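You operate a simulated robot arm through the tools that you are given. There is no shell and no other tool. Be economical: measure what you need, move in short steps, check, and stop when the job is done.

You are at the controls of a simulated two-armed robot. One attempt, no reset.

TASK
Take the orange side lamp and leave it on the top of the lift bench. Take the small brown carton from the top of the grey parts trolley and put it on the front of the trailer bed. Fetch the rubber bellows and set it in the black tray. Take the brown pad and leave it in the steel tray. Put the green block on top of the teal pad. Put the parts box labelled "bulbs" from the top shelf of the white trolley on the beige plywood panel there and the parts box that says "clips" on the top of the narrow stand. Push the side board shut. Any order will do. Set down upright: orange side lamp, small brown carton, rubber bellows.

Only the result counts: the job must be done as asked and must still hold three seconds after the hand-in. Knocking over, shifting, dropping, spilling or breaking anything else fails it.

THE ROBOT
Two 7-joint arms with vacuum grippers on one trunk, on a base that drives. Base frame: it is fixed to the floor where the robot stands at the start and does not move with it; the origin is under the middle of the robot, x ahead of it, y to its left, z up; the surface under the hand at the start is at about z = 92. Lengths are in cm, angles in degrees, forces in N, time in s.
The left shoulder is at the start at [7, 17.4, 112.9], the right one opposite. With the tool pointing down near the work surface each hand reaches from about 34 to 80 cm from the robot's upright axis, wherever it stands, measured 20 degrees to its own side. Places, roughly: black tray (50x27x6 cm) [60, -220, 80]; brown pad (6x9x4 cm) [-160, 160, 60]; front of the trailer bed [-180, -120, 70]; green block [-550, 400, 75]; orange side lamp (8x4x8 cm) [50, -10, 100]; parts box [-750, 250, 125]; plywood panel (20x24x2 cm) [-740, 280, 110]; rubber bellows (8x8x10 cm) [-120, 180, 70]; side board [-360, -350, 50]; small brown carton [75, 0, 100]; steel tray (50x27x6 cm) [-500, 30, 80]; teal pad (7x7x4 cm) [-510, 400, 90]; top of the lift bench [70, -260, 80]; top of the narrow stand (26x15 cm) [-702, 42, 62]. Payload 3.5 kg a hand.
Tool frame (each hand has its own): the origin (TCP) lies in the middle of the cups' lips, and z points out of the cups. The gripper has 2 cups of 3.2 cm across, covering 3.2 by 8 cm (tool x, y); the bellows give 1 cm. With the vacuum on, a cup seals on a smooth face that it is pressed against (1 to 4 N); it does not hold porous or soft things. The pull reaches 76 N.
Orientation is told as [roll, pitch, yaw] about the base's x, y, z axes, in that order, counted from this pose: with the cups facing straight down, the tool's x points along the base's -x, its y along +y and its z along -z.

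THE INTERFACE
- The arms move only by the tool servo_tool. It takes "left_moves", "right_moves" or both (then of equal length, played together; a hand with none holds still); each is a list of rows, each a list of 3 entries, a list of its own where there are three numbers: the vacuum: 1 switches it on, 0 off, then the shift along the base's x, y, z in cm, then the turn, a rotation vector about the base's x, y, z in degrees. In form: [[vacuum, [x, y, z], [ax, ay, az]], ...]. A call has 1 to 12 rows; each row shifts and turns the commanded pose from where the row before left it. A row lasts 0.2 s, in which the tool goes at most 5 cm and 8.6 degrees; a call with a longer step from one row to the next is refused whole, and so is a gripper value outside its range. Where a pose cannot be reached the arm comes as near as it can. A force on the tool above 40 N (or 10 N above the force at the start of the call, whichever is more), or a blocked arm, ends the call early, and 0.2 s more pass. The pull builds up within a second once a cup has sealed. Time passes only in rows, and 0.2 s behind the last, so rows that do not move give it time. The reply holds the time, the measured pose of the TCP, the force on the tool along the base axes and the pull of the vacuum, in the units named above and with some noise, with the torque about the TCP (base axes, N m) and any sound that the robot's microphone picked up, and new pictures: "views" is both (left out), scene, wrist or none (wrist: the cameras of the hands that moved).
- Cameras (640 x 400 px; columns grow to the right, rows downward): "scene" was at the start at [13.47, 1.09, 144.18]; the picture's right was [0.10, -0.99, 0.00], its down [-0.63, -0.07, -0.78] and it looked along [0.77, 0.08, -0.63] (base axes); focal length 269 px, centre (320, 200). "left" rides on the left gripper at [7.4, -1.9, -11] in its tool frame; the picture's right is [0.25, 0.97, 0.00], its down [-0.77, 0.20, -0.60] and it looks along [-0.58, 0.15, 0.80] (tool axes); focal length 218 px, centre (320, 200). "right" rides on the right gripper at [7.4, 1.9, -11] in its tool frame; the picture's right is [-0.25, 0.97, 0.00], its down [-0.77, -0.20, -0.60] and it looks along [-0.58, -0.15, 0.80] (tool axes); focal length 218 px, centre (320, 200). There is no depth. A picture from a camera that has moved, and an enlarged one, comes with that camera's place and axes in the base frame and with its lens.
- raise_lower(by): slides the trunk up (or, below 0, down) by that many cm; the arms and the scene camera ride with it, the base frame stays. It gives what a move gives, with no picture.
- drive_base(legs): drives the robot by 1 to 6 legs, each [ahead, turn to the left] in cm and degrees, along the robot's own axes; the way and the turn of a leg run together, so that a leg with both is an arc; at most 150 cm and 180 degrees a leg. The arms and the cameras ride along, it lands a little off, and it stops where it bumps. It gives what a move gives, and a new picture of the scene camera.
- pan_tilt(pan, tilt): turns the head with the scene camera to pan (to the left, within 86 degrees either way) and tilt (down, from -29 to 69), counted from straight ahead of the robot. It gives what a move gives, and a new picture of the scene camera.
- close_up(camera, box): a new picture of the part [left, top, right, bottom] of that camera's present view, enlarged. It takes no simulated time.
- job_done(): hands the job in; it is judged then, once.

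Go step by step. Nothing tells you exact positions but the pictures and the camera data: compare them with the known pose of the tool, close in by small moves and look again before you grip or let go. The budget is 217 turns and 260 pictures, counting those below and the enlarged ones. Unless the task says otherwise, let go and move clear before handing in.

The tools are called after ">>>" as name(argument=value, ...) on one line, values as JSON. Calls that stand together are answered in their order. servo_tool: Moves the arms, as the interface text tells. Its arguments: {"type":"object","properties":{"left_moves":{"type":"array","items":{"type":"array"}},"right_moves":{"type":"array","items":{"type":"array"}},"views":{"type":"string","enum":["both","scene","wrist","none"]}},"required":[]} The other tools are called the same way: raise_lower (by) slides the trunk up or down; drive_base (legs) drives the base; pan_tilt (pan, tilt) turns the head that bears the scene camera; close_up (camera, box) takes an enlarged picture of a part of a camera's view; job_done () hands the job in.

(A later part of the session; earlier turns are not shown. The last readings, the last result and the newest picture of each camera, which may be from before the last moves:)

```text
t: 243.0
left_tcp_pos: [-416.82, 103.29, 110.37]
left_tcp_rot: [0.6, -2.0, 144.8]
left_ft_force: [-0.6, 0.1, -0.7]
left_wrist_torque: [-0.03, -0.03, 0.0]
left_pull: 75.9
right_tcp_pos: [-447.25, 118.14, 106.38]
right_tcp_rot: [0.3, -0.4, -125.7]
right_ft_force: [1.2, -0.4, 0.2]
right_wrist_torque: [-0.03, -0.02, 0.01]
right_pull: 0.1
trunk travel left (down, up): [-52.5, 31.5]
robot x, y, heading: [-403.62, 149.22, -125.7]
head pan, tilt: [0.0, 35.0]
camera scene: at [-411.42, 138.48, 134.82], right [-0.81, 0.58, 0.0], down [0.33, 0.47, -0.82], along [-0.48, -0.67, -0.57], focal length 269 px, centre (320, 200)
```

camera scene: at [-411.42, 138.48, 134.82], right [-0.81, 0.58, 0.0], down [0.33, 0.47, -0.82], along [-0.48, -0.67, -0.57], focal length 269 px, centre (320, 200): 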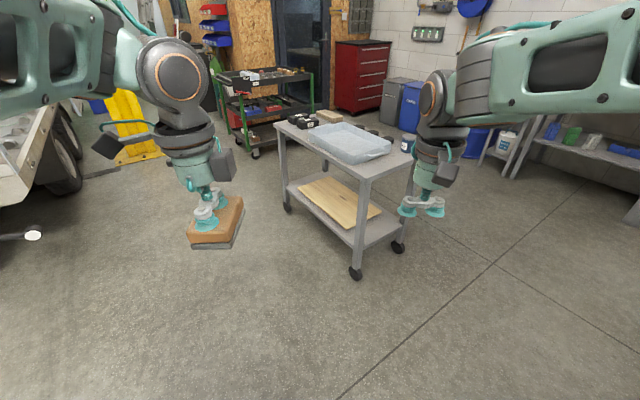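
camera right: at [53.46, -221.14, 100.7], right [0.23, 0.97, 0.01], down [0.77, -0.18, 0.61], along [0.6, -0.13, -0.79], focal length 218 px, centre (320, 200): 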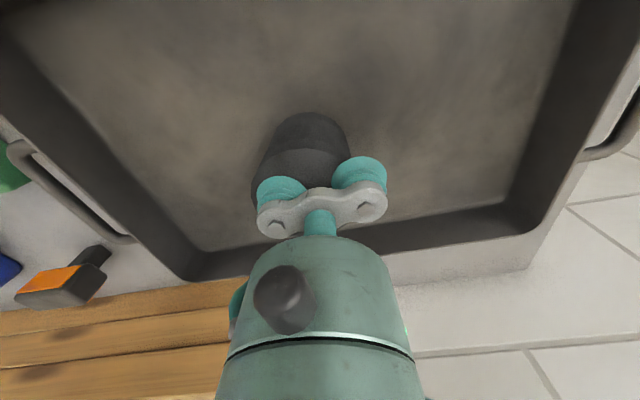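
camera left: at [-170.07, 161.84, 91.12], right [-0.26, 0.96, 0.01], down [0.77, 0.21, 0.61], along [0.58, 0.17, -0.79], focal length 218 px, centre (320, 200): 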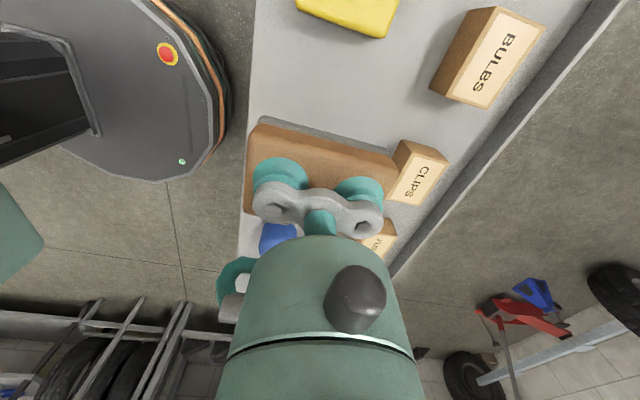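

The steel tray centre is near [-503,38]. I'll approach from the east to about [-435,45] facing -x.

>>> drive_base(legs=[[0, 18.8], [108, 0], [0, -73]])

>>> pan_tilt(pan=0, tilt=45)

```text
t: 252.6
left_tcp_pos: [-480.82, 30.98, 110.3]
left_tcp_rot: [0.6, -1.9, 90.9]
left_ft_force: [0.0, -0.3, -0.2]
left_wrist_torque: [-0.02, -0.03, 0.03]
left_pull: 75.4
right_tcp_pos: [-486.71, 64.46, 106.29]
right_tcp_rot: [0.3, -0.4, -179.5]
right_ft_force: [-0.7, 1.0, 0.8]
right_wrist_torque: [0.01, -0.01, 0.01]
right_pull: 0.0
trunk travel left (down, up): [-52.5, 31.5]
robot x, y, heading: [-435.2, 47.74, -179.5]
head pan, tilt: [0.0, 35.0]
camera scene: at [-449.41, 47.49, 134.82], right [-0.01, 1.0, 0.0], down [0.57, 0.01, -0.82], along [-0.82, -0.01, -0.57], focal length 269 px, centre (320, 200)
```

scene: 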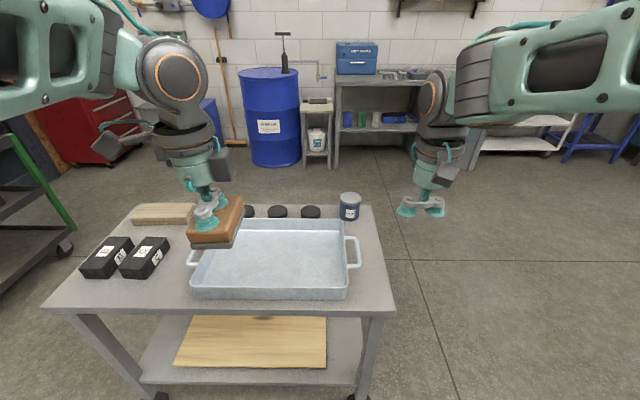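

```text
t: 253.3
left_tcp_pos: [-480.75, 31.02, 110.47]
left_tcp_rot: [0.4, -2.1, 91.0]
left_ft_force: [0.5, -0.2, 0.0]
left_wrist_torque: [-0.01, -0.02, 0.01]
left_pull: 75.7
right_tcp_pos: [-486.78, 64.46, 106.32]
right_tcp_rot: [0.2, -0.3, -179.5]
right_ft_force: [0.0, 0.5, 0.7]
right_wrist_torque: [-0.02, 0.01, 0.03]
right_pull: 0.1
trunk travel left (down, up): [-52.5, 31.5]
robot x, y, heading: [-435.76, 47.57, -179.2]
head pan, tilt: [0.0, 45.0]
camera scene: at [-448.73, 47.49, 133.34], right [-0.01, 1.0, 0.0], down [0.71, 0.01, -0.71], along [-0.71, -0.01, -0.71], focal length 269 px, centre (320, 200)
```

scene: 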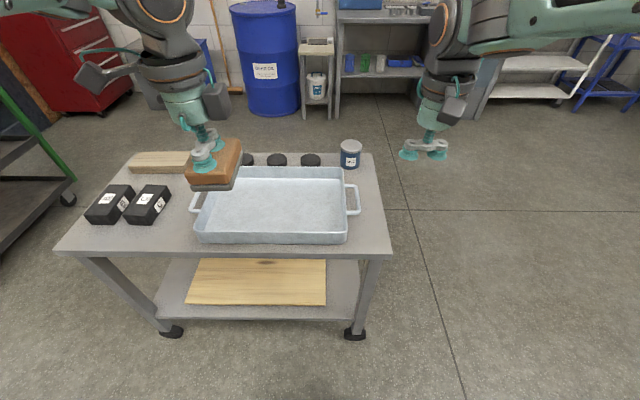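

The tray centre is about [-505.5,33] with its rim at z≈77. I'll move the pad over and lower.

>>> servo_tool(left_moves=[[1, [-4, 0.3, 0], [0, 0, 0]], [1, [-4, 0.3, 0], [0, 0, 0]], [1, [-4, 0.3, 0], [0, 0, 0]], [1, [-4, 0.3, 0], [0, 0, 0]], [1, [-4, 0.3, 0], [0, 0, 0]], [1, [-4, 0.5, 0], [0, 0, 0]], [1, [0, 0, -4.5], [0, 0, 0]], [1, [0, 0, -4.5], [0, 0, 0]], [1, [0, 0, -4.5], [0, 0, 0]], [1, [0, 0, -4.5], [0, 0, 0]], [1, [0, 0, -4.5], [0, 0, 0]], [1, [0, 0, -2], [0, 0, 0]]])

```text
t: 255.9
left_tcp_pos: [-504.82, 32.89, 85.79]
left_tcp_rot: [0.5, -1.9, 90.8]
left_ft_force: [0.7, -0.7, -0.4]
left_wrist_torque: [0.01, -0.01, 0.02]
left_pull: 75.3
right_tcp_pos: [-486.63, 64.4, 106.42]
right_tcp_rot: [0.3, -0.5, -179.5]
right_ft_force: [0.1, -0.1, -0.6]
right_wrist_torque: [0.0, -0.01, -0.01]
right_pull: 0.2
trunk travel left (down, up): [-52.5, 31.5]
robot x, y, heading: [-435.82, 47.24, -179.6]
head pan, tilt: [0.0, 45.0]
camera scene: at [-448.7, 47.48, 133.35], right [-0.01, 1.0, 0.0], down [0.71, 0.01, -0.71], along [-0.71, -0.01, -0.71], focal length 269 px, centre (320, 200)
camera left: at [-502.69, 25.21, 96.48], right [-0.96, -0.27, 0.0], down [-0.21, 0.75, 0.63], along [-0.17, 0.61, -0.78], focal length 218 px, centre (320, 200)
```

scene: 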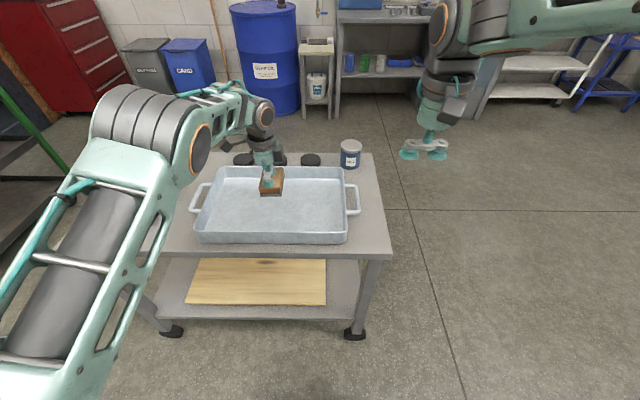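
left: 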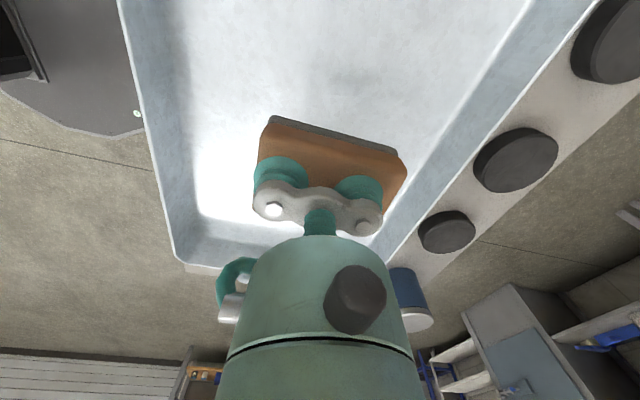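

>>> servo_tool(left_moves=[[1, [1.5, 0, -1.5], [0, 0, 0]], [1, [0, 0, -1.5], [0, 0, 0]], [1, [0, 0, -1], [0, 0, 0]], [1, [0, 0, -0.5], [0, 0, 0]], [1, [0, 0, -0.5], [0, 0, 0]], [1, [0, 0, -0.4], [0, 0, 0]], [1, [0, 0, -0.4], [0, 0, 0]], [1, [0, 0, -0.4], [0, 0, 0]], [1, [0, 0, -0.4], [0, 0, 0]], [1, [0, 0, 0], [0, 0, 0]]], views="none")

```text
t: 258.1
left_tcp_pos: [-503.41, 32.95, 79.22]
left_tcp_rot: [0.4, -1.9, 91.0]
left_ft_force: [0.4, -0.1, -0.4]
left_wrist_torque: [0.04, -0.02, -0.03]
left_pull: 75.5
right_tcp_pos: [-486.82, 64.37, 106.31]
right_tcp_rot: [0.3, -0.4, -179.6]
right_ft_force: [-0.2, 0.1, 0.5]
right_wrist_torque: [0.0, 0.02, 0.03]
right_pull: 0.1
trunk travel left (down, up): [-52.5, 31.5]
robot x, y, heading: [-435.21, 47.15, -179.5]
head pan, tilt: [0.0, 45.0]
```

>>> servo_tool(left_moves=[[1, [0, 0, -0.4], [0, 0, 0]], [1, [0, 0, -0.4], [0, 0, 0]], [1, [0, 0, -0.4], [0, 0, 0]], [1, [0, 0, -0.4], [0, 0, 0]], [1, [0, 0, -0.4], [0, 0, 0]], [1, [0, 0, 0], [0, 0, 0]]], views="wrist")

```text
t: 259.4
left_tcp_pos: [-503.46, 32.96, 77.93]
left_tcp_rot: [1.5, -1.8, 91.0]
left_ft_force: [2.4, 2.2, 19.2]
left_wrist_torque: [-0.47, -0.5, 0.07]
left_pull: 75.9
right_tcp_pos: [-486.53, 64.44, 106.3]
right_tcp_rot: [0.3, -0.5, -179.7]
right_ft_force: [0.3, -0.1, -0.3]
right_wrist_torque: [0.04, -0.03, -0.05]
right_pull: 0.1
trunk travel left (down, up): [-52.5, 31.5]
robot x, y, heading: [-435.74, 47.14, -179.7]
head pan, tilt: [0.0, 45.0]
stopped in row 6 (left hand): the force on the tool passed its limit at 42 N (the readings are from after the stop); the commanded pose is now the measured one
camera left: at [-501.21, 25.3, 88.7], right [-0.96, -0.27, 0.01], down [-0.2, 0.75, 0.63], along [-0.18, 0.61, -0.77], focal length 218 px, centre (320, 200)
```

left: 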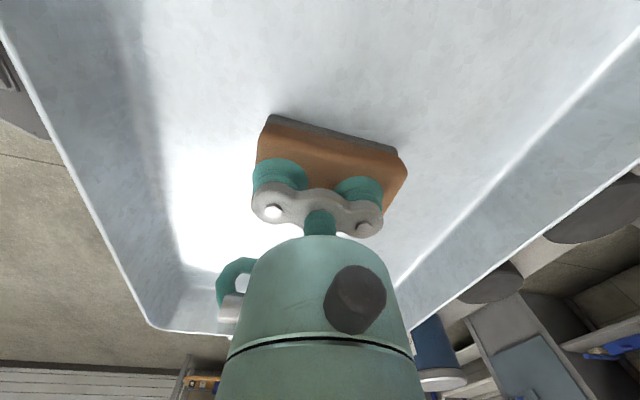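

The pad is on the tray floor. I'll release and retract.

>>> servo_tool(left_moves=[[1, [0, 0, 0.3], [0, 0, 0]], [0, [0, 0, 0], [0, 0, 0]], [0, [0, 0, 0], [0, 0, 0]], [0, [0, 0, 0], [0, 0, 0]], [0, [0, 0, 0], [0, 0, 0]], [0, [0, 0, 0.5], [0, 0, 0]], [0, [0, 0, 1], [0, 0, 0]], [0, [0, 0, 4], [0, 0, 0]], [0, [0, 0, 5], [0, 0, 0]], [0, [0, 0, 5], [0, 0, 0]], [0, [0, 0, 5], [0, 0, 0]], [0, [0, 0, 5], [0, 0, 0]]], views="wrist")

>>> servo_tool(left_moves=[[0, [2.3, -0.3, 0], [0, 0, 8]], [0, [2.3, -0.3, 0], [0, 0, 8]], [0, [2.3, -0.3, 0], [0, 0, 8]], [0, [2.3, 0, 0], [0, 0, 8]], [0, [2.3, 0, 0], [0, 0, 8]], [0, [2.3, 0, 0], [0, 0, 8]], [0, [2.3, 0, 0], [0, 0, 8]], [0, [2.3, 0, 0], [0, 0, 8]], [0, [0, 0, 0], [0, 0, 8]], [0, [0, 0, 0], [0, 0, 8]], [0, [0, 0, 0], [0, 0, 8]]], views="none")

```text
t: 262.0
left_tcp_pos: [-503.58, 32.85, 103.57]
left_tcp_rot: [1.1, -2.0, 90.9]
left_ft_force: [-0.8, 0.5, 0.2]
left_wrist_torque: [-0.02, 0.0, 0.02]
left_pull: 0.0
right_tcp_pos: [-486.65, 64.42, 106.45]
right_tcp_rot: [0.3, -0.3, -179.7]
right_ft_force: [-0.4, -0.1, -0.4]
right_wrist_torque: [-0.03, -0.01, -0.02]
right_pull: 0.1
trunk travel left (down, up): [-52.5, 31.5]
robot x, y, heading: [-435.51, 47.22, -179.3]
head pan, tilt: [0.0, 45.0]
camera left: at [-501.28, 25.09, 114.29], right [-0.96, -0.27, 0.01], down [-0.2, 0.75, 0.63], along [-0.18, 0.61, -0.77], focal length 218 px, centre (320, 200)
```

left: 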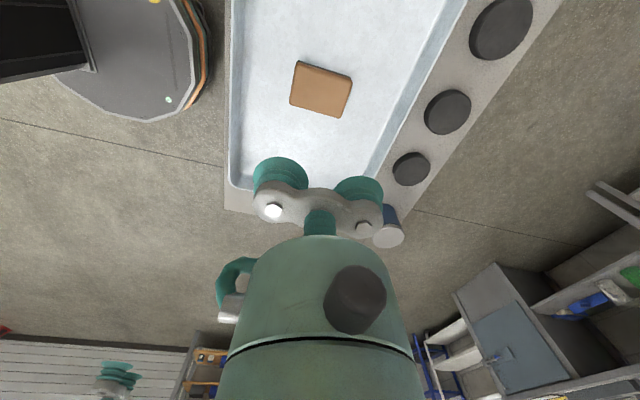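

```text
t: 264.4
left_tcp_pos: [-485.23, 32.07, 103.53]
left_tcp_rot: [1.1, -1.8, 179.1]
left_ft_force: [1.0, -0.1, 0.6]
left_wrist_torque: [0.01, -0.03, -0.01]
left_pull: 0.1
right_tcp_pos: [-486.82, 64.4, 106.39]
right_tcp_rot: [0.3, -0.3, -179.6]
right_ft_force: [-0.3, 0.2, -0.2]
right_wrist_torque: [0.03, -0.02, 0.02]
right_pull: 0.0
trunk travel left (down, up): [-52.5, 31.5]
robot x, y, heading: [-435.66, 47.45, -179.4]
head pan, tilt: [0.0, 45.0]
```

The pad is in the steel tray. I'll drive toward the bench with the green block and teal pad.

>>> drive_base(legs=[[0, -70.7], [120, 0], [100, 0], [0, -19.8]])

>>> pan_tilt(pan=0, tilt=35)

```text
t: 279.5
left_tcp_pos: [-520.5, 306.17, 103.42]
left_tcp_rot: [1.1, -1.9, 86.5]
left_ft_force: [0.9, -0.5, -0.7]
left_wrist_torque: [-0.01, 0.03, 0.01]
left_pull: 0.1
right_tcp_pos: [-488.19, 306.34, 106.33]
right_tcp_rot: [0.3, -0.4, 88.1]
right_ft_force: [0.2, -0.1, 0.7]
right_wrist_torque: [-0.02, -0.01, -0.03]
right_pull: 0.0
trunk travel left (down, up): [-52.5, 31.5]
robot x, y, heading: [-507.17, 255.78, 88.3]
head pan, tilt: [0.0, 45.0]
camera scene: at [-507.0, 269.24, 133.33], right [1.0, -0.03, 0.0], down [-0.02, -0.71, -0.71], along [0.02, 0.71, -0.71], focal length 269 px, centre (320, 200)
```

scene: 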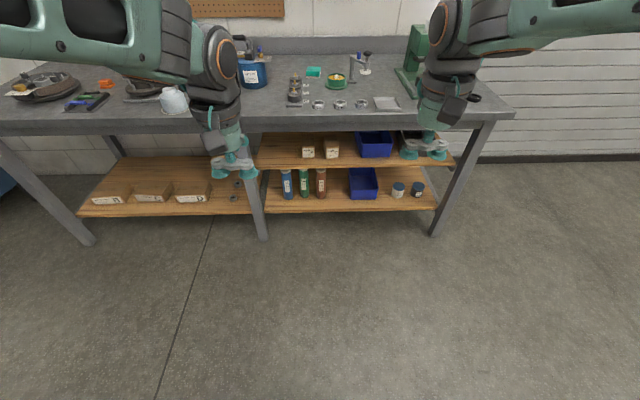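

```text
t: 280.2
left_tcp_pos: [-520.58, 306.1, 103.41]
left_tcp_rot: [1.1, -1.8, 86.4]
left_ft_force: [0.2, -0.3, -0.2]
left_wrist_torque: [0.01, -0.01, 0.0]
left_pull: 0.1
right_tcp_pos: [-488.32, 306.26, 106.39]
right_tcp_rot: [0.3, -0.4, 88.0]
right_ft_force: [-0.5, 0.0, -0.5]
right_wrist_torque: [0.0, 0.02, -0.02]
right_pull: 0.1
trunk travel left (down, up): [-52.5, 31.5]
robot x, y, heading: [-507.18, 255.69, 87.9]
head pan, tilt: [0.0, 35.0]
camera scene: at [-507.0, 269.9, 134.81], right [1.0, -0.03, 0.0], down [-0.02, -0.57, -0.82], along [0.03, 0.82, -0.57], focal length 269 px, centre (320, 200)
```

scene: 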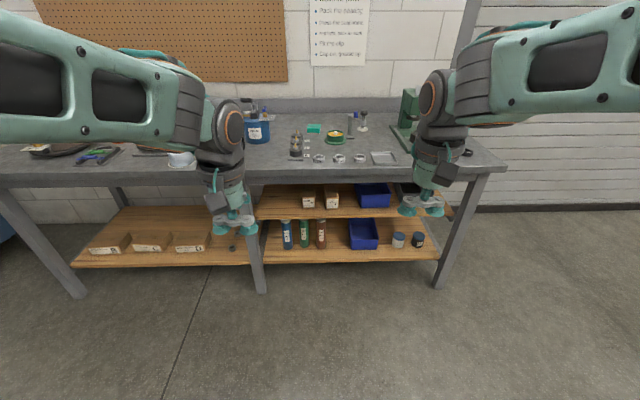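

>>> close_up(camera="scene", box=[200, 90, 440, 260])

>>> close_up(camera="left", box=[0, 0, 640, 400])

```text
2.35 times, centred on (320, 175) of scene
camera zoom: at [-507.0, 269.9, 134.81], right [1.0, -0.03, 0.0], down [-0.02, -0.57, -0.82], along [0.03, 0.82, -0.57], focal length 633 px, centre (320, 259)
```

zoom: 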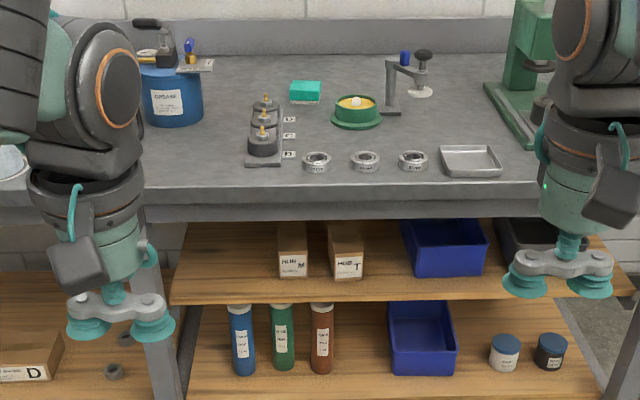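

```text
1.00 times, centred on (320, 200) of left (not enlarged: the box is as wide or as high as the picture)
camera zoom: at [-519.04, 298.24, 114.19], right [-0.98, -0.19, 0.01], down [-0.14, 0.76, 0.63], along [-0.13, 0.62, -0.77], focal length 218 px, centre (320, 200)
```

zoom: 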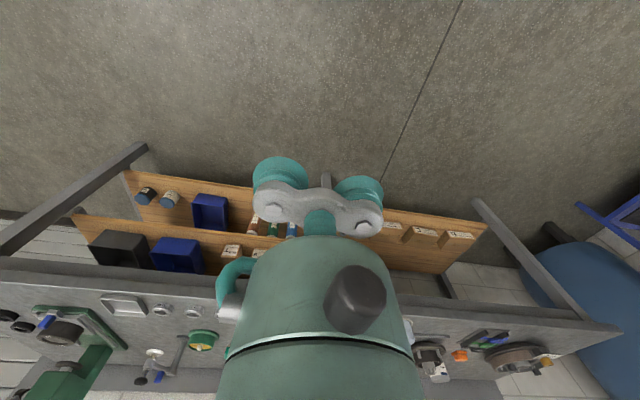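

The teal pad is on the bench near [-505.5,394], and the green block must be hidden behind my left arm. I'll raise the trunk a bit and move in, then look again.

>>> raise_lower(by=12)

>>> drive_base(legs=[[0, 20], [45, 0], [0, -18]])

>>> pan_tilt(pan=0, tilt=40)

```text
t: 281.7
left_tcp_pos: [-520.67, 306.2, 115.49]
left_tcp_rot: [1.1, -2.0, 86.5]
left_ft_force: [-0.1, -0.1, -0.5]
left_wrist_torque: [-0.05, 0.01, -0.02]
left_pull: 0.0
right_tcp_pos: [-488.23, 306.37, 118.31]
right_tcp_rot: [0.4, -0.3, 88.0]
right_ft_force: [0.4, 0.1, -0.1]
right_wrist_torque: [-0.03, -0.03, -0.01]
right_pull: 0.1
trunk travel left (down, up): [-64.5, 19.5]
robot x, y, heading: [-507.55, 256.21, 88.2]
head pan, tilt: [0.0, 35.0]
```

```text
t: 286.5
left_tcp_pos: [-535.44, 348.53, 115.55]
left_tcp_rot: [1.0, -2.0, 88.2]
left_ft_force: [0.0, 0.3, 0.4]
left_wrist_torque: [0.01, 0.0, -0.03]
left_pull: 0.0
right_tcp_pos: [-503.08, 349.64, 118.45]
right_tcp_rot: [0.3, -0.4, 89.7]
right_ft_force: [0.6, -0.7, 1.2]
right_wrist_torque: [-0.03, 0.0, 0.01]
right_pull: 0.1
trunk travel left (down, up): [-64.5, 19.5]
robot x, y, heading: [-520.59, 298.54, 89.6]
head pan, tilt: [0.0, 35.0]
camera scene: at [-520.77, 312.68, 146.82], right [1.0, 0.0, 0.0], down [0.0, -0.57, -0.82], along [0.0, 0.82, -0.57], focal length 269 px, centre (320, 200)
```

scene: 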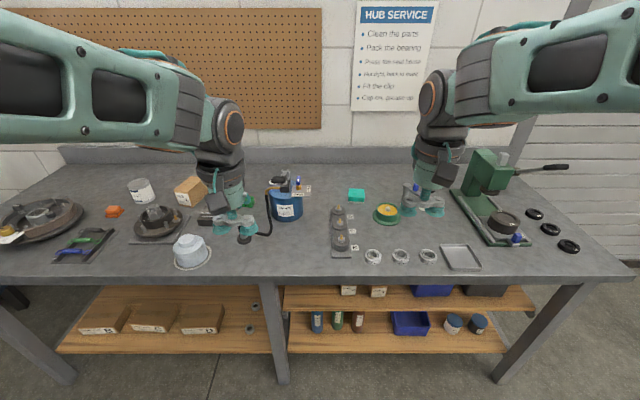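

```text
t: 287.1
left_tcp_pos: [-535.35, 348.44, 115.57]
left_tcp_rot: [1.1, -1.9, 88.2]
left_ft_force: [-0.2, 0.8, -0.4]
left_wrist_torque: [0.0, -0.04, -0.02]
left_pull: 0.2
right_tcp_pos: [-502.97, 349.64, 118.3]
right_tcp_rot: [0.3, -0.3, 89.7]
right_ft_force: [0.5, 0.4, 0.2]
right_wrist_torque: [0.01, 0.0, 0.01]
right_pull: 0.0
trunk travel left (down, up): [-64.5, 19.5]
robot x, y, heading: [-520.7, 298.58, 89.6]
head pan, tilt: [0.0, 40.0]
camera scene: at [-520.66, 312.41, 146.07], right [1.0, 0.0, 0.0], down [0.0, -0.64, -0.77], along [0.0, 0.77, -0.64], focal length 269 px, centre (320, 200)
```

scene: 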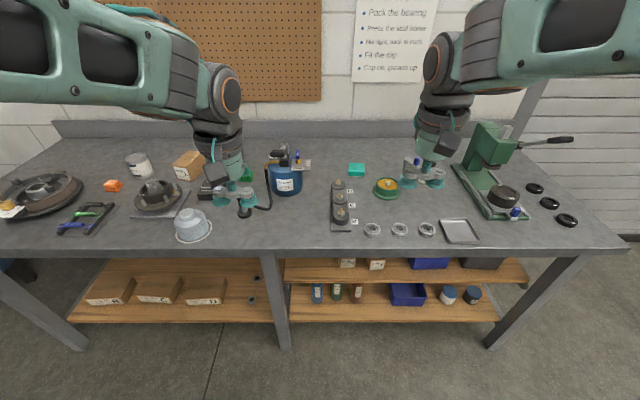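

>>> close_up(camera="scene", box=[180, 120, 420, 270])

```text
2.67 times, centred on (300, 195) of scene
camera zoom: at [-520.66, 312.41, 146.07], right [1.0, 0.0, 0.0], down [0.0, -0.64, -0.77], along [0.0, 0.77, -0.64], focal length 718 px, centre (373, 213)
```

zoom: 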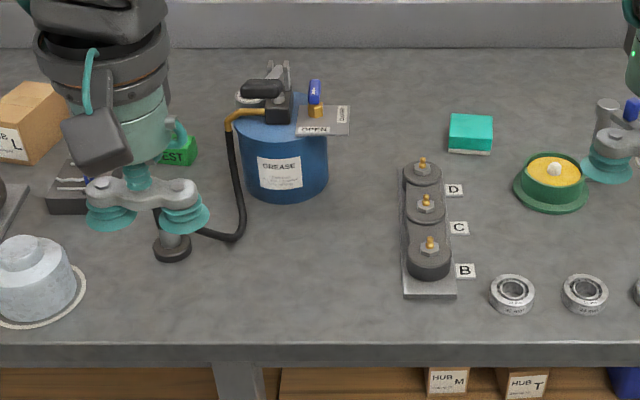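

Part of a green block with a label is visible behind my left hand. I'll move the hand out of the way and look.

>>> servo_tool(left_moves=[[0, [-4, -2, 2], [0, 0, 0]], [0, [-4, -2, 2], [0, 0, 0]], [0, [-4, -2, 2], [0, 0, 0]], [0, [-4, -2, 2], [0, 0, 0]], [0, [-4, -1, 2], [0, 0, 0]], [0, [-4, -1, 2], [0, 0, 0]]], views="none")

>>> close_up(camera="scene", box=[140, 110, 400, 270])

>>> close_up(camera="left", box=[0, 0, 640, 400])

```text
t: 288.5
left_tcp_pos: [-558.63, 342.93, 126.11]
left_tcp_rot: [1.1, -1.7, 88.2]
left_ft_force: [0.7, -0.4, 0.1]
left_wrist_torque: [-0.03, 0.04, -0.06]
left_pull: 0.0
left hand out of reach, approached as far as the arm can: row 5, 6
right_tcp_pos: [-502.94, 349.79, 118.33]
right_tcp_rot: [0.4, -0.3, 89.6]
right_ft_force: [0.2, 0.5, -0.4]
right_wrist_torque: [0.03, -0.01, 0.04]
right_pull: 0.1
trunk travel left (down, up): [-64.5, 19.5]
robot x, y, heading: [-520.64, 298.52, 89.8]
head pan, tilt: [0.0, 40.0]
```

```text
2.46 times, centred on (270, 190) of scene
camera zoom: at [-520.6, 312.48, 146.05], right [1.0, 0.0, 0.0], down [0.0, -0.64, -0.77], along [0.0, 0.77, -0.64], focal length 663 px, centre (443, 225)
```

zoom: 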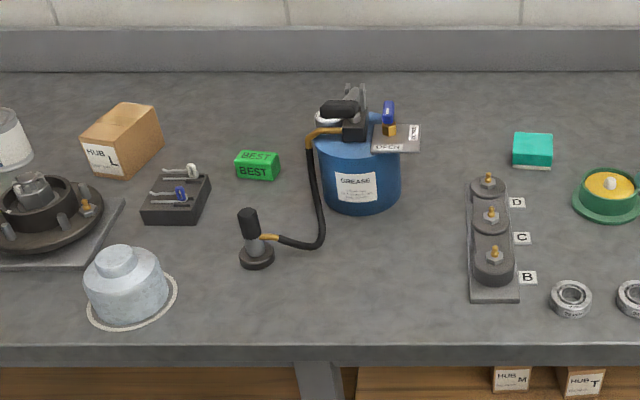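

```text
1.00 times, centred on (320, 200) of left (not enlarged: the box is as wide or as high as the picture)
camera zoom: at [-556.86, 335.16, 136.77], right [-0.97, -0.22, 0.01], down [-0.17, 0.76, 0.63], along [-0.15, 0.61, -0.77], focal length 218 px, centre (320, 200)
```

zoom: 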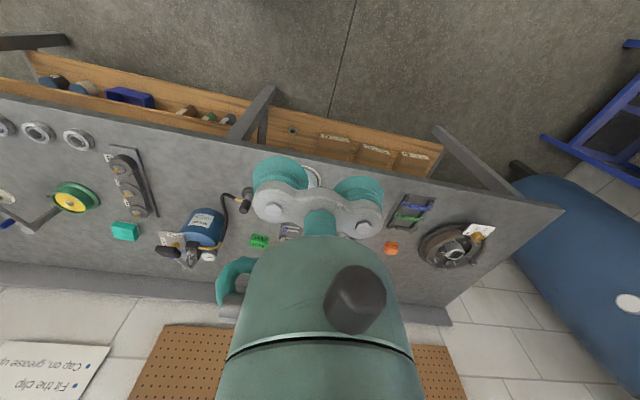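

The green block ("BEST") is at about [-550,399] with its top near z 86, and the teal pad is at about [-505.6,404,85.6]. I'll position the robot at about [-532,327] so the left hand can reach the block.

>>> drive_base(legs=[[0, 21.5], [30.5, 0], [0, -21.5]])

>>> servo_tool(left_moves=[[0, [3, 0, 0], [0, 0, 0]], [0, [3, 0, 0], [0, 0, 0]], [0, [3, 3, 0], [0, 0, 0]], [0, [3, 3, 0], [0, 0, 0]], [0, [3, 3, 0], [0, 0, 0]], [0, [3, 3, -2], [0, 0, 0]], [0, [2, 3, -2], [0, 0, 0]], [0, [0, 3, -3], [0, 0, 0]], [0, [0, 3, -3], [0, 0, 0]], [0, [0, 3, -3], [0, 0, 0]], [0, [0, 0, -4], [0, 0, 0]], [0, [0, 0, -4], [0, 0, 0]]])

```text
t: 292.9
left_tcp_pos: [-569.63, 371.42, 126.1]
left_tcp_rot: [1.0, -1.9, 88.0]
left_ft_force: [1.2, -0.2, 0.6]
left_wrist_torque: [0.04, 0.02, 0.0]
left_pull: 0.0
right_tcp_pos: [-513.92, 378.04, 118.34]
right_tcp_rot: [0.2, -0.5, 89.5]
right_ft_force: [-0.4, -0.9, 0.2]
right_wrist_torque: [0.02, -0.04, -0.01]
right_pull: 0.0
trunk travel left (down, up): [-64.5, 19.5]
robot x, y, heading: [-531.72, 327.24, 89.7]
head pan, tilt: [0.0, 40.0]
camera scene: at [-531.71, 340.75, 146.06], right [1.0, -0.01, 0.0], down [0.0, -0.64, -0.77], along [0.0, 0.77, -0.64], focal length 269 px, centre (320, 200)
```

scene: 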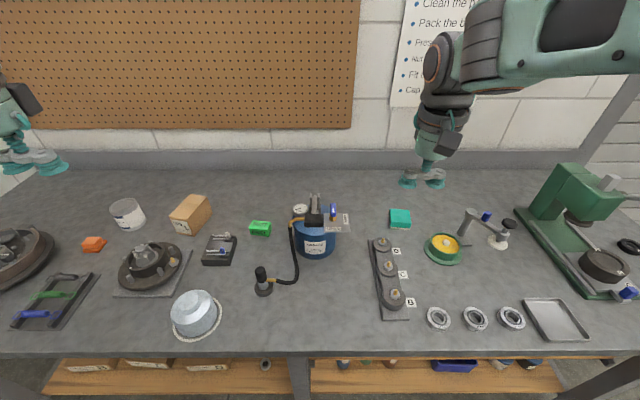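

```text
t: 295.5
left_tcp_pos: [-549.51, 395.48, 104.83]
left_tcp_rot: [1.0, -1.8, 88.0]
left_ft_force: [-0.5, -0.1, -0.2]
left_wrist_torque: [-0.01, 0.0, -0.01]
left_pull: 0.1
right_tcp_pos: [-513.81, 378.08, 118.31]
right_tcp_rot: [0.3, -0.3, 89.5]
right_ft_force: [0.3, 0.5, 0.2]
right_wrist_torque: [-0.03, 0.03, 0.01]
right_pull: 0.0
trunk travel left (down, up): [-64.5, 19.5]
robot x, y, heading: [-531.29, 327.02, 89.7]
head pan, tilt: [0.0, 40.0]
camera scene: at [-531.66, 340.9, 146.05], right [1.0, -0.01, 0.0], down [0.0, -0.64, -0.77], along [0.0, 0.77, -0.64], focal length 269 px, centre (320, 200)
camera left: at [-547.72, 387.72, 115.58], right [-0.98, -0.22, 0.01], down [-0.16, 0.76, 0.63], along [-0.15, 0.62, -0.77], focal length 218 px, centre (320, 200)
```

scene: 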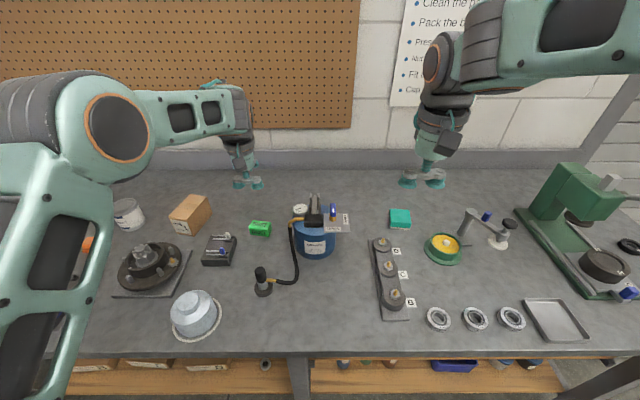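
left: 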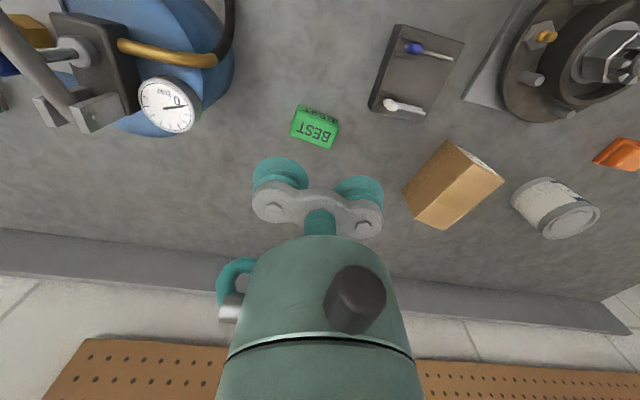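

The green block's top centre is [-550,398.2,88.4], with the long side along x. I'll use one cup, with the TCP offset 1.4 to -x away from the grease bucket.

>>> servo_tool(left_moves=[[1, [-1, 1.4, -2], [0, 0, 0]], [1, [-0.9, 1.3, -2], [0, 0, 0]], [1, [0, 0, -3], [0, 0, 0]], [1, [0, 0, -3], [0, 0, 0]], [1, [0, 0, -2], [0, 0, 0]], [1, [0, 0, -1.5], [0, 0, 0]], [1, [0, 0, -1], [0, 0, 0]], [1, [0, 0, -0.5], [0, 0, 0]], [1, [0, 0, 0], [0, 0, 0]]], views="wrist")

```text
t: 297.5
left_tcp_pos: [-551.48, 397.95, 90.02]
left_tcp_rot: [1.1, -1.9, 88.0]
left_ft_force: [0.6, 0.4, -0.1]
left_wrist_torque: [0.02, -0.01, -0.02]
left_pull: 0.1
right_tcp_pos: [-513.85, 378.02, 118.41]
right_tcp_rot: [0.3, -0.3, 89.5]
right_ft_force: [0.6, -1.1, -0.6]
right_wrist_torque: [-0.01, 0.0, 0.0]
right_pull: 0.1
trunk travel left (down, up): [-64.5, 19.5]
robot x, y, heading: [-531.69, 326.97, 89.5]
head pan, tilt: [0.0, 40.0]
camera left: at [-549.65, 390.31, 100.72], right [-0.98, -0.22, 0.01], down [-0.16, 0.76, 0.63], along [-0.15, 0.62, -0.77], focal length 218 px, centre (320, 200)
```

left: 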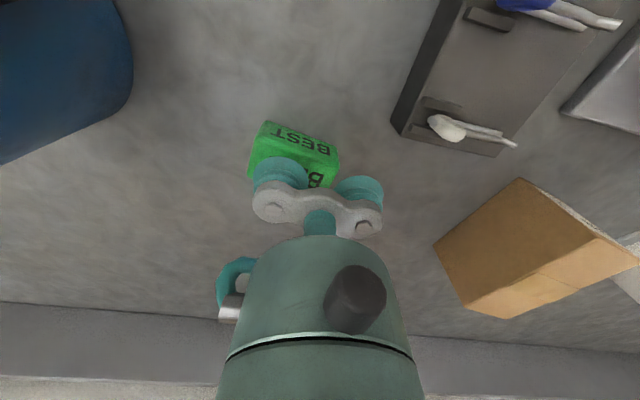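

>>> servo_tool(left_moves=[[1, [0, 0, -0.5], [0, 0, 0]], [1, [0, 0, -0.4], [0, 0, 0]], [1, [0, 0, -0.3], [0, 0, 0]], [1, [0, 0, -0.3], [0, 0, 0]], [1, [0, 0, -0.3], [0, 0, 0]], [1, [0, 0, -0.3], [0, 0, 0]], [1, [0, 0, 0], [0, 0, 0]], [1, [0, 0, 0], [0, 0, 0]]], views="wrist")

```text
t: 299.3
left_tcp_pos: [-551.44, 398.13, 87.87]
left_tcp_rot: [1.1, -1.9, 88.0]
left_ft_force: [-0.3, 1.1, -1.1]
left_wrist_torque: [-0.01, -0.07, -0.01]
left_pull: 0.1
right_tcp_pos: [-513.87, 378.05, 118.4]
right_tcp_rot: [0.3, -0.3, 89.6]
right_ft_force: [0.4, 0.3, 0.5]
right_wrist_torque: [0.01, 0.0, 0.03]
right_pull: 0.0
trunk travel left (down, up): [-64.5, 19.5]
robot x, y, heading: [-531.48, 326.66, 89.9]
head pan, tilt: [0.0, 40.0]
camera left: at [-549.69, 390.27, 98.59], right [-0.98, -0.22, 0.01], down [-0.16, 0.76, 0.63], along [-0.15, 0.62, -0.77], focal length 218 px, centre (320, 200)
```

left: 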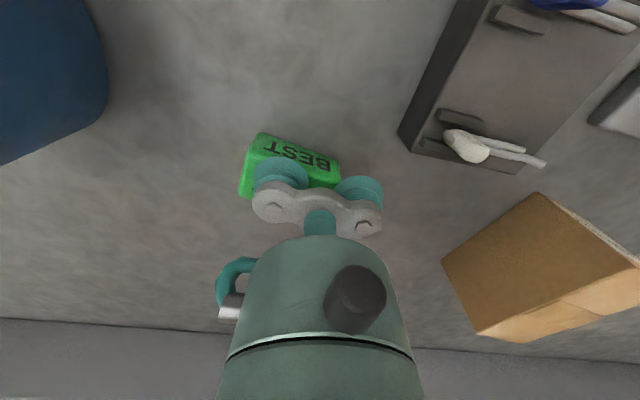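

>>> servo_tool(left_moves=[[1, [0, 0, -0.3], [0, 0, 0]], [1, [0, 0, -0.3], [0, 0, 0]], [1, [0, 0, -0.3], [0, 0, 0]], [1, [0, 0, -0.3], [0, 0, 0]], [1, [0, 0, 0], [0, 0, 0]], [1, [0, 0, 0], [0, 0, 0]]], views="none")

```text
t: 300.7
left_tcp_pos: [-551.42, 398.03, 86.81]
left_tcp_rot: [1.0, -1.8, 88.1]
left_ft_force: [-1.9, 0.8, 4.2]
left_wrist_torque: [-0.04, -0.03, 0.01]
left_pull: 0.0
right_tcp_pos: [-513.85, 378.04, 118.31]
right_tcp_rot: [0.4, -0.4, 89.6]
right_ft_force: [-0.2, 0.5, 0.7]
right_wrist_torque: [0.0, 0.0, -0.01]
right_pull: 0.0
trunk travel left (down, up): [-64.5, 19.5]
robot x, y, heading: [-531.1, 326.99, 89.8]
head pan, tilt: [0.0, 40.0]
```

>>> servo_tool(left_moves=[[1, [0, 0, -0.3], [0, 0, 0]], [1, [0, 0, -0.2], [0, 0, 0]], [1, [0, 0, 0], [0, 0, 0]], [1, [0, 0, 0], [0, 0, 0]]], views="wrist")

```text
t: 301.7
left_tcp_pos: [-551.48, 397.88, 86.26]
left_tcp_rot: [1.1, -2.0, 88.1]
left_ft_force: [-3.6, 1.7, 9.7]
left_wrist_torque: [-0.06, -0.09, -0.02]
left_pull: 0.0
right_tcp_pos: [-513.9, 377.85, 118.39]
right_tcp_rot: [0.3, -0.4, 89.5]
right_ft_force: [-0.9, -0.1, 0.0]
right_wrist_torque: [0.01, 0.04, 0.02]
right_pull: 0.1
trunk travel left (down, up): [-64.5, 19.5]
robot x, y, heading: [-531.69, 327.13, 89.7]
head pan, tilt: [0.0, 40.0]
camera left: at [-549.73, 390.13, 97.07], right [-0.98, -0.22, 0.01], down [-0.16, 0.76, 0.63], along [-0.15, 0.62, -0.77], focal length 218 px, centre (320, 200)
```

left: 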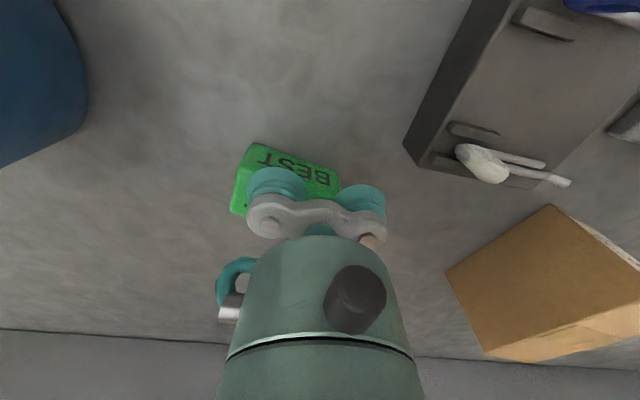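

There is contact but no seal. The geometry suggests the cup is half over the block's front edge, so I'll rise, shift +1.6 in y, and press again.

>>> servo_tool(left_moves=[[1, [0, 0, 1.5], [0, 0, 0]], [1, [0.3, 1.6, 0.5], [-1, 1.8, 0]], [1, [0, 0, -0.5], [0, 0, 0]], [1, [0, 0, -0.5], [0, 0, 0]], [1, [0, 0, -0.5], [0, 0, 0]], [1, [0, 0, -0.3], [0, 0, 0]], [1, [0, 0, -0.3], [0, 0, 0]], [1, [0, 0, 0], [0, 0, 0]], [1, [0, 0, 0], [0, 0, 0]]], views="wrist")

```text
t: 303.7
left_tcp_pos: [-551.25, 399.73, 86.33]
left_tcp_rot: [2.8, -1.0, 88.0]
left_ft_force: [-3.4, 4.8, 17.7]
left_wrist_torque: [-0.17, -0.13, 0.04]
left_pull: 0.1
right_tcp_pos: [-513.87, 377.81, 118.42]
right_tcp_rot: [0.3, -0.4, 89.5]
right_ft_force: [-0.6, 0.4, 0.2]
right_wrist_torque: [0.0, 0.01, 0.0]
right_pull: 0.0
trunk travel left (down, up): [-64.5, 19.5]
robot x, y, heading: [-531.49, 327.01, 89.9]
head pan, tilt: [0.0, 40.0]
camera left: at [-549.11, 391.96, 97.11], right [-0.97, -0.22, 0.04], down [-0.15, 0.77, 0.63], along [-0.17, 0.6, -0.78], focal length 218 px, centre (320, 200)
```

left: 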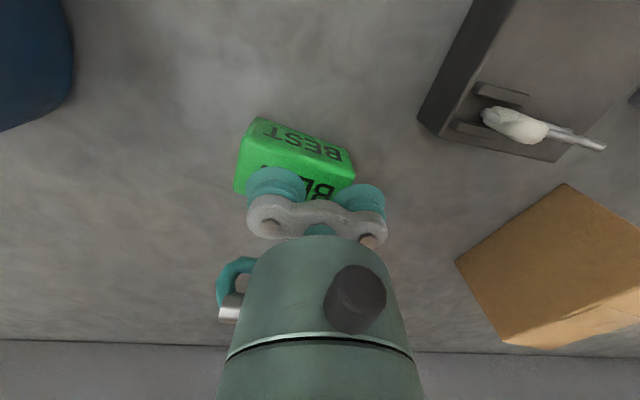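

There is still no seal. The tool is tilted about 3° and the cup seems right at the block edge, so I'll level the tool, shift toward the block centre, and retry.

>>> servo_tool(left_moves=[[1, [0, 0, 1.5], [0, 0, 0]], [1, [-1.0, 0.7, 0.5], [-1, -2.8, 0]], [1, [0, 0, -0.5], [0, 0, 0]], [1, [0, 0, -0.5], [0, 0, 0]], [1, [0, 0, -0.5], [0, 0, 0]], [1, [0, 0, -0.3], [0, 0, 0]], [1, [0, 0, -0.3], [0, 0, 0]], [1, [0, 0, 0], [0, 0, 0]], [1, [0, 0, 0], [0, 0, 0]]], views="wrist")

>>> close_up(camera="left", box=[220, 100, 400, 240])

```text
t: 305.7
left_tcp_pos: [-552.41, 400.04, 86.17]
left_tcp_rot: [0.0, 0.0, 88.0]
left_ft_force: [-3.4, 1.3, 7.8]
left_wrist_torque: [-0.03, -0.1, -0.03]
left_pull: 0.0
right_tcp_pos: [-513.85, 378.04, 118.33]
right_tcp_rot: [0.4, -0.4, 89.4]
right_ft_force: [0.2, -0.9, 0.2]
right_wrist_torque: [0.04, 0.03, -0.02]
right_pull: 0.0
trunk travel left (down, up): [-64.5, 19.5]
robot x, y, heading: [-531.64, 326.77, 89.6]
head pan, tilt: [0.0, 40.0]
camera left: at [-550.74, 392.77, 97.18], right [-0.98, -0.22, 0.0], down [-0.18, 0.78, 0.6], along [-0.13, 0.59, -0.8], focal length 218 px, centre (320, 200)
```

left: 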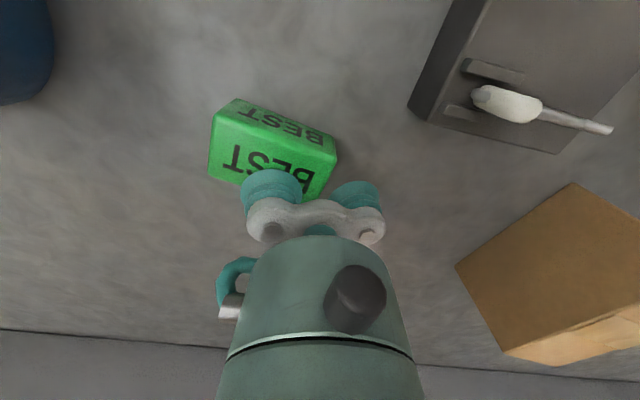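

```text
2.86 times, centred on (310, 170) of left
camera zoom: at [-550.74, 392.77, 97.18], right [-0.98, -0.22, 0.0], down [-0.18, 0.78, 0.6], along [-0.13, 0.59, -0.8], focal length 624 px, centre (349, 286)
```

zoom: 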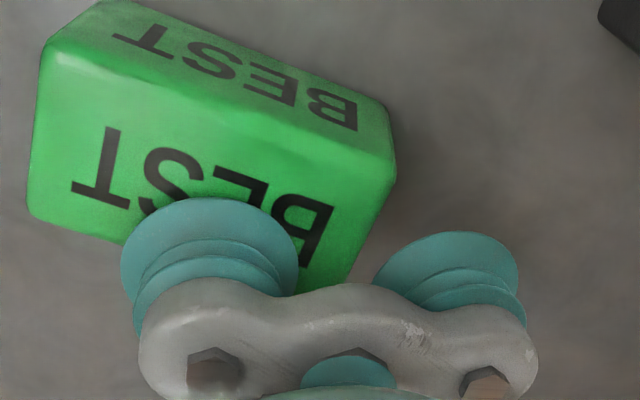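

The block's top face is about 6.5 x 3.4, centred at [-549.3,399.05], so I was first short and then too far. I'll place one cup exactly on its centre.

>>> servo_tool(left_moves=[[1, [0, 0, 1.5], [0, 0, 0]], [1, [0.7, -0.95, 0.5], [0, 0, 0]], [1, [0, 0, -0.5], [0, 0, 0]], [1, [0, 0, -0.5], [0, 0, 0]], [1, [0, 0, -0.5], [0, 0, 0]], [1, [0, 0, -0.3], [0, 0, 0]], [1, [0, 0, -0.3], [0, 0, 0]], [1, [0, 0, 0], [0, 0, 0]], [1, [0, 0, 0], [0, 0, 0]]], views="none")

>>> close_up(camera="left", box=[220, 100, 400, 240])

```text
t: 307.7
left_tcp_pos: [-551.65, 399.28, 86.34]
left_tcp_rot: [0.0, -0.2, 88.0]
left_ft_force: [-4.2, 8.1, 26.9]
left_wrist_torque: [-0.26, -0.16, 0.06]
left_pull: 0.0
right_tcp_pos: [-513.9, 377.83, 118.39]
right_tcp_rot: [0.3, -0.5, 89.5]
right_ft_force: [0.1, 0.1, -0.6]
right_wrist_torque: [0.0, -0.03, 0.01]
right_pull: 0.0
trunk travel left (down, up): [-64.5, 19.5]
robot x, y, heading: [-531.98, 327.03, 89.6]
head pan, tilt: [0.0, 40.0]
```

```text
2.86 times, centred on (310, 170) of left
camera zoom: at [-549.95, 391.84, 97.27], right [-0.98, -0.22, 0.0], down [-0.18, 0.77, 0.61], along [-0.13, 0.59, -0.79], focal length 624 px, centre (349, 286)
```

zoom: 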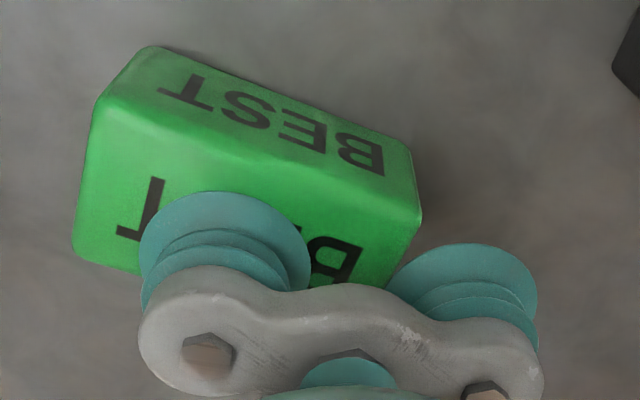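

No seal even at 27 N. I'll rise and take a precise look at the block from above to measure its faces.

>>> servo_tool(left_moves=[[0, [0, 0, 1], [0, 0, 0]], [0, [0, 0, 3], [0, 0, 0]], [0, [1, 1.5, 3], [0, 0, 0]], [0, [1, 1.5, 3], [0, 0, 0]]], views="none")

>>> close_up(camera="left", box=[240, 80, 400, 180])

>>> close_up(camera="scene", box=[220, 200, 300, 250])

```text
t: 308.7
left_tcp_pos: [-549.42, 402.41, 95.9]
left_tcp_rot: [0.1, 0.2, 88.0]
left_ft_force: [0.5, -0.1, 0.4]
left_wrist_torque: [-0.01, 0.02, -0.04]
left_pull: 0.1
right_tcp_pos: [-513.85, 378.05, 118.32]
right_tcp_rot: [0.3, -0.2, 89.4]
right_ft_force: [-0.8, 0.6, -0.9]
right_wrist_torque: [0.01, -0.01, 0.05]
right_pull: 0.1
trunk travel left (down, up): [-64.5, 19.5]
robot x, y, heading: [-531.72, 327.21, 89.6]
head pan, tilt: [0.0, 40.0]
```

```text
4.00 times, centred on (320, 130) of left
camera zoom: at [-547.82, 395.03, 106.87], right [-0.98, -0.22, 0.0], down [-0.17, 0.78, 0.6], along [-0.13, 0.59, -0.8], focal length 873 px, centre (320, 480)
```

zoom: 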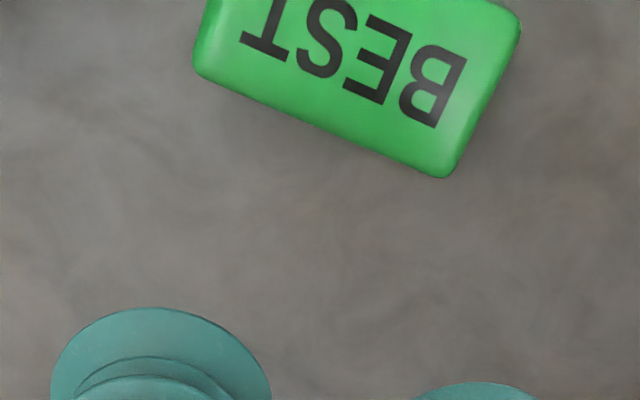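

```text
8.00 times, centred on (260, 225) of scene
camera zoom: at [-531.64, 340.85, 146.05], right [1.0, -0.01, 0.0], down [0.0, -0.64, -0.77], along [0.0, 0.77, -0.64], focal length 2154 px, centre (800, 0)
```

zoom: 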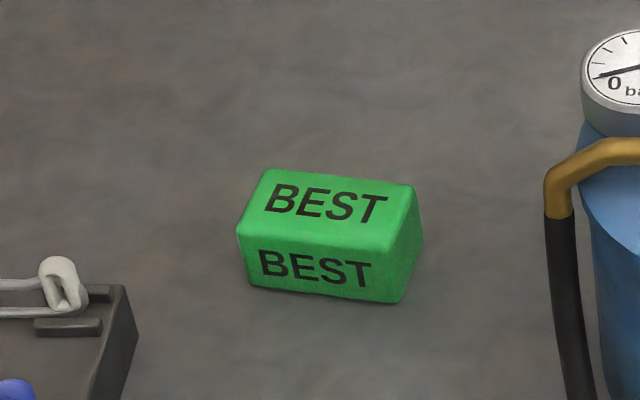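

The block's top is only about 6.2 x 3.3 with rounded edges, so cup placement must be exact. I'll try the computed centre once more, at y≈398.9.

>>> servo_tool(left_moves=[[0, [-1.2, -1.7, -2], [0, 0, 0]], [0, [-1.2, -1.78, -2], [0, 0, 0]], [1, [0, 0, -2], [0, 0, 0]], [1, [0, 0, -1.5], [0, 0, 0]], [1, [0, 0, -0.7], [0, 0, 0]], [1, [0, 0, -0.5], [0, 0, 0]], [1, [0, 0, -0.4], [0, 0, 0]], [1, [0, 0, -0.3], [0, 0, 0]], [1, [0, 0, 0], [0, 0, 0]], [1, [0, 0, 0], [0, 0, 0]]], views="none")

>>> close_up(camera="left", box=[220, 100, 400, 240])

```text
t: 310.9
left_tcp_pos: [-551.75, 398.82, 86.9]
left_tcp_rot: [0.0, -0.2, 88.0]
left_ft_force: [-4.1, 10.2, 28.1]
left_wrist_torque: [-0.1, -1.2, 0.1]
left_pull: 37.4
right_tcp_pos: [-513.77, 377.81, 118.56]
right_tcp_rot: [0.3, -0.5, 89.5]
right_ft_force: [0.3, -0.1, -0.6]
right_wrist_torque: [0.0, 0.01, -0.02]
right_pull: 0.0
trunk travel left (down, up): [-64.5, 19.5]
robot x, y, heading: [-531.46, 327.29, 89.6]
head pan, tilt: [0.0, 40.0]
```

```text
2.86 times, centred on (310, 170) of left
camera zoom: at [-550.25, 391.38, 97.84], right [-0.98, -0.22, 0.0], down [-0.17, 0.78, 0.61], along [-0.13, 0.59, -0.79], focal length 624 px, centre (349, 286)
```

zoom: 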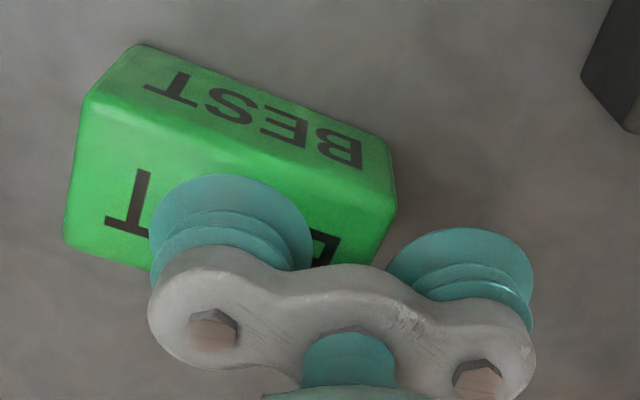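

Sealed. I'll lift straight up.

>>> servo_tool(left_moves=[[1, [0, 0, 0.5], [0, 0, 0]], [1, [0, 0, 1], [0, 0, 0]], [1, [0, 0, 2], [0, 0, 0]], [1, [0, 0, 3], [0, 0, 0]], [1, [0, 0, 4], [0, 0, 0]], [1, [0, 0, 4], [0, 0, 0]], [1, [0, 0, 4], [0, 0, 0]], [1, [0, 0, 4], [0, 0, 0]], [1, [0, -3, 3], [0, 0, 0]], [1, [0, -4, 0], [0, 0, 0]], [1, [0, -4, 0], [0, 0, 0]], [1, [0, -4, 0], [0, 0, 0]]], views="wrist")

```text
t: 313.5
left_tcp_pos: [-551.95, 383.67, 112.02]
left_tcp_rot: [0.0, -0.1, 88.0]
left_ft_force: [0.7, -0.9, -1.2]
left_wrist_torque: [0.01, -0.83, -0.03]
left_pull: 37.1
right_tcp_pos: [-513.77, 377.73, 118.49]
right_tcp_rot: [0.3, -0.6, 89.5]
right_ft_force: [0.1, -0.1, 0.0]
right_wrist_torque: [0.02, -0.04, 0.0]
right_pull: 0.1
trunk travel left (down, up): [-64.5, 19.5]
robot x, y, heading: [-531.56, 326.9, 89.6]
head pan, tilt: [0.0, 40.0]
camera left: at [-550.43, 376.27, 123.1], right [-0.98, -0.22, 0.0], down [-0.18, 0.78, 0.6], along [-0.13, 0.59, -0.8], focal length 218 px, centre (320, 200)
```

left: 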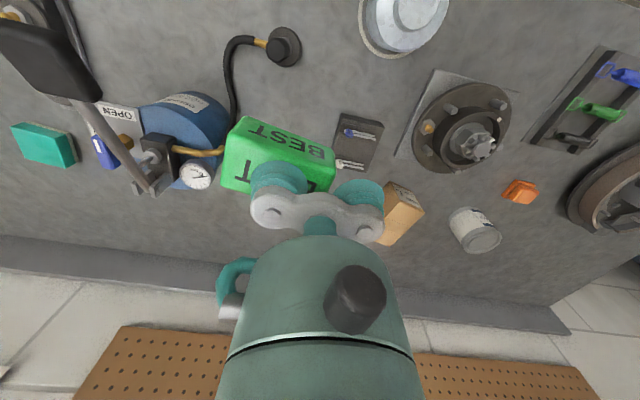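

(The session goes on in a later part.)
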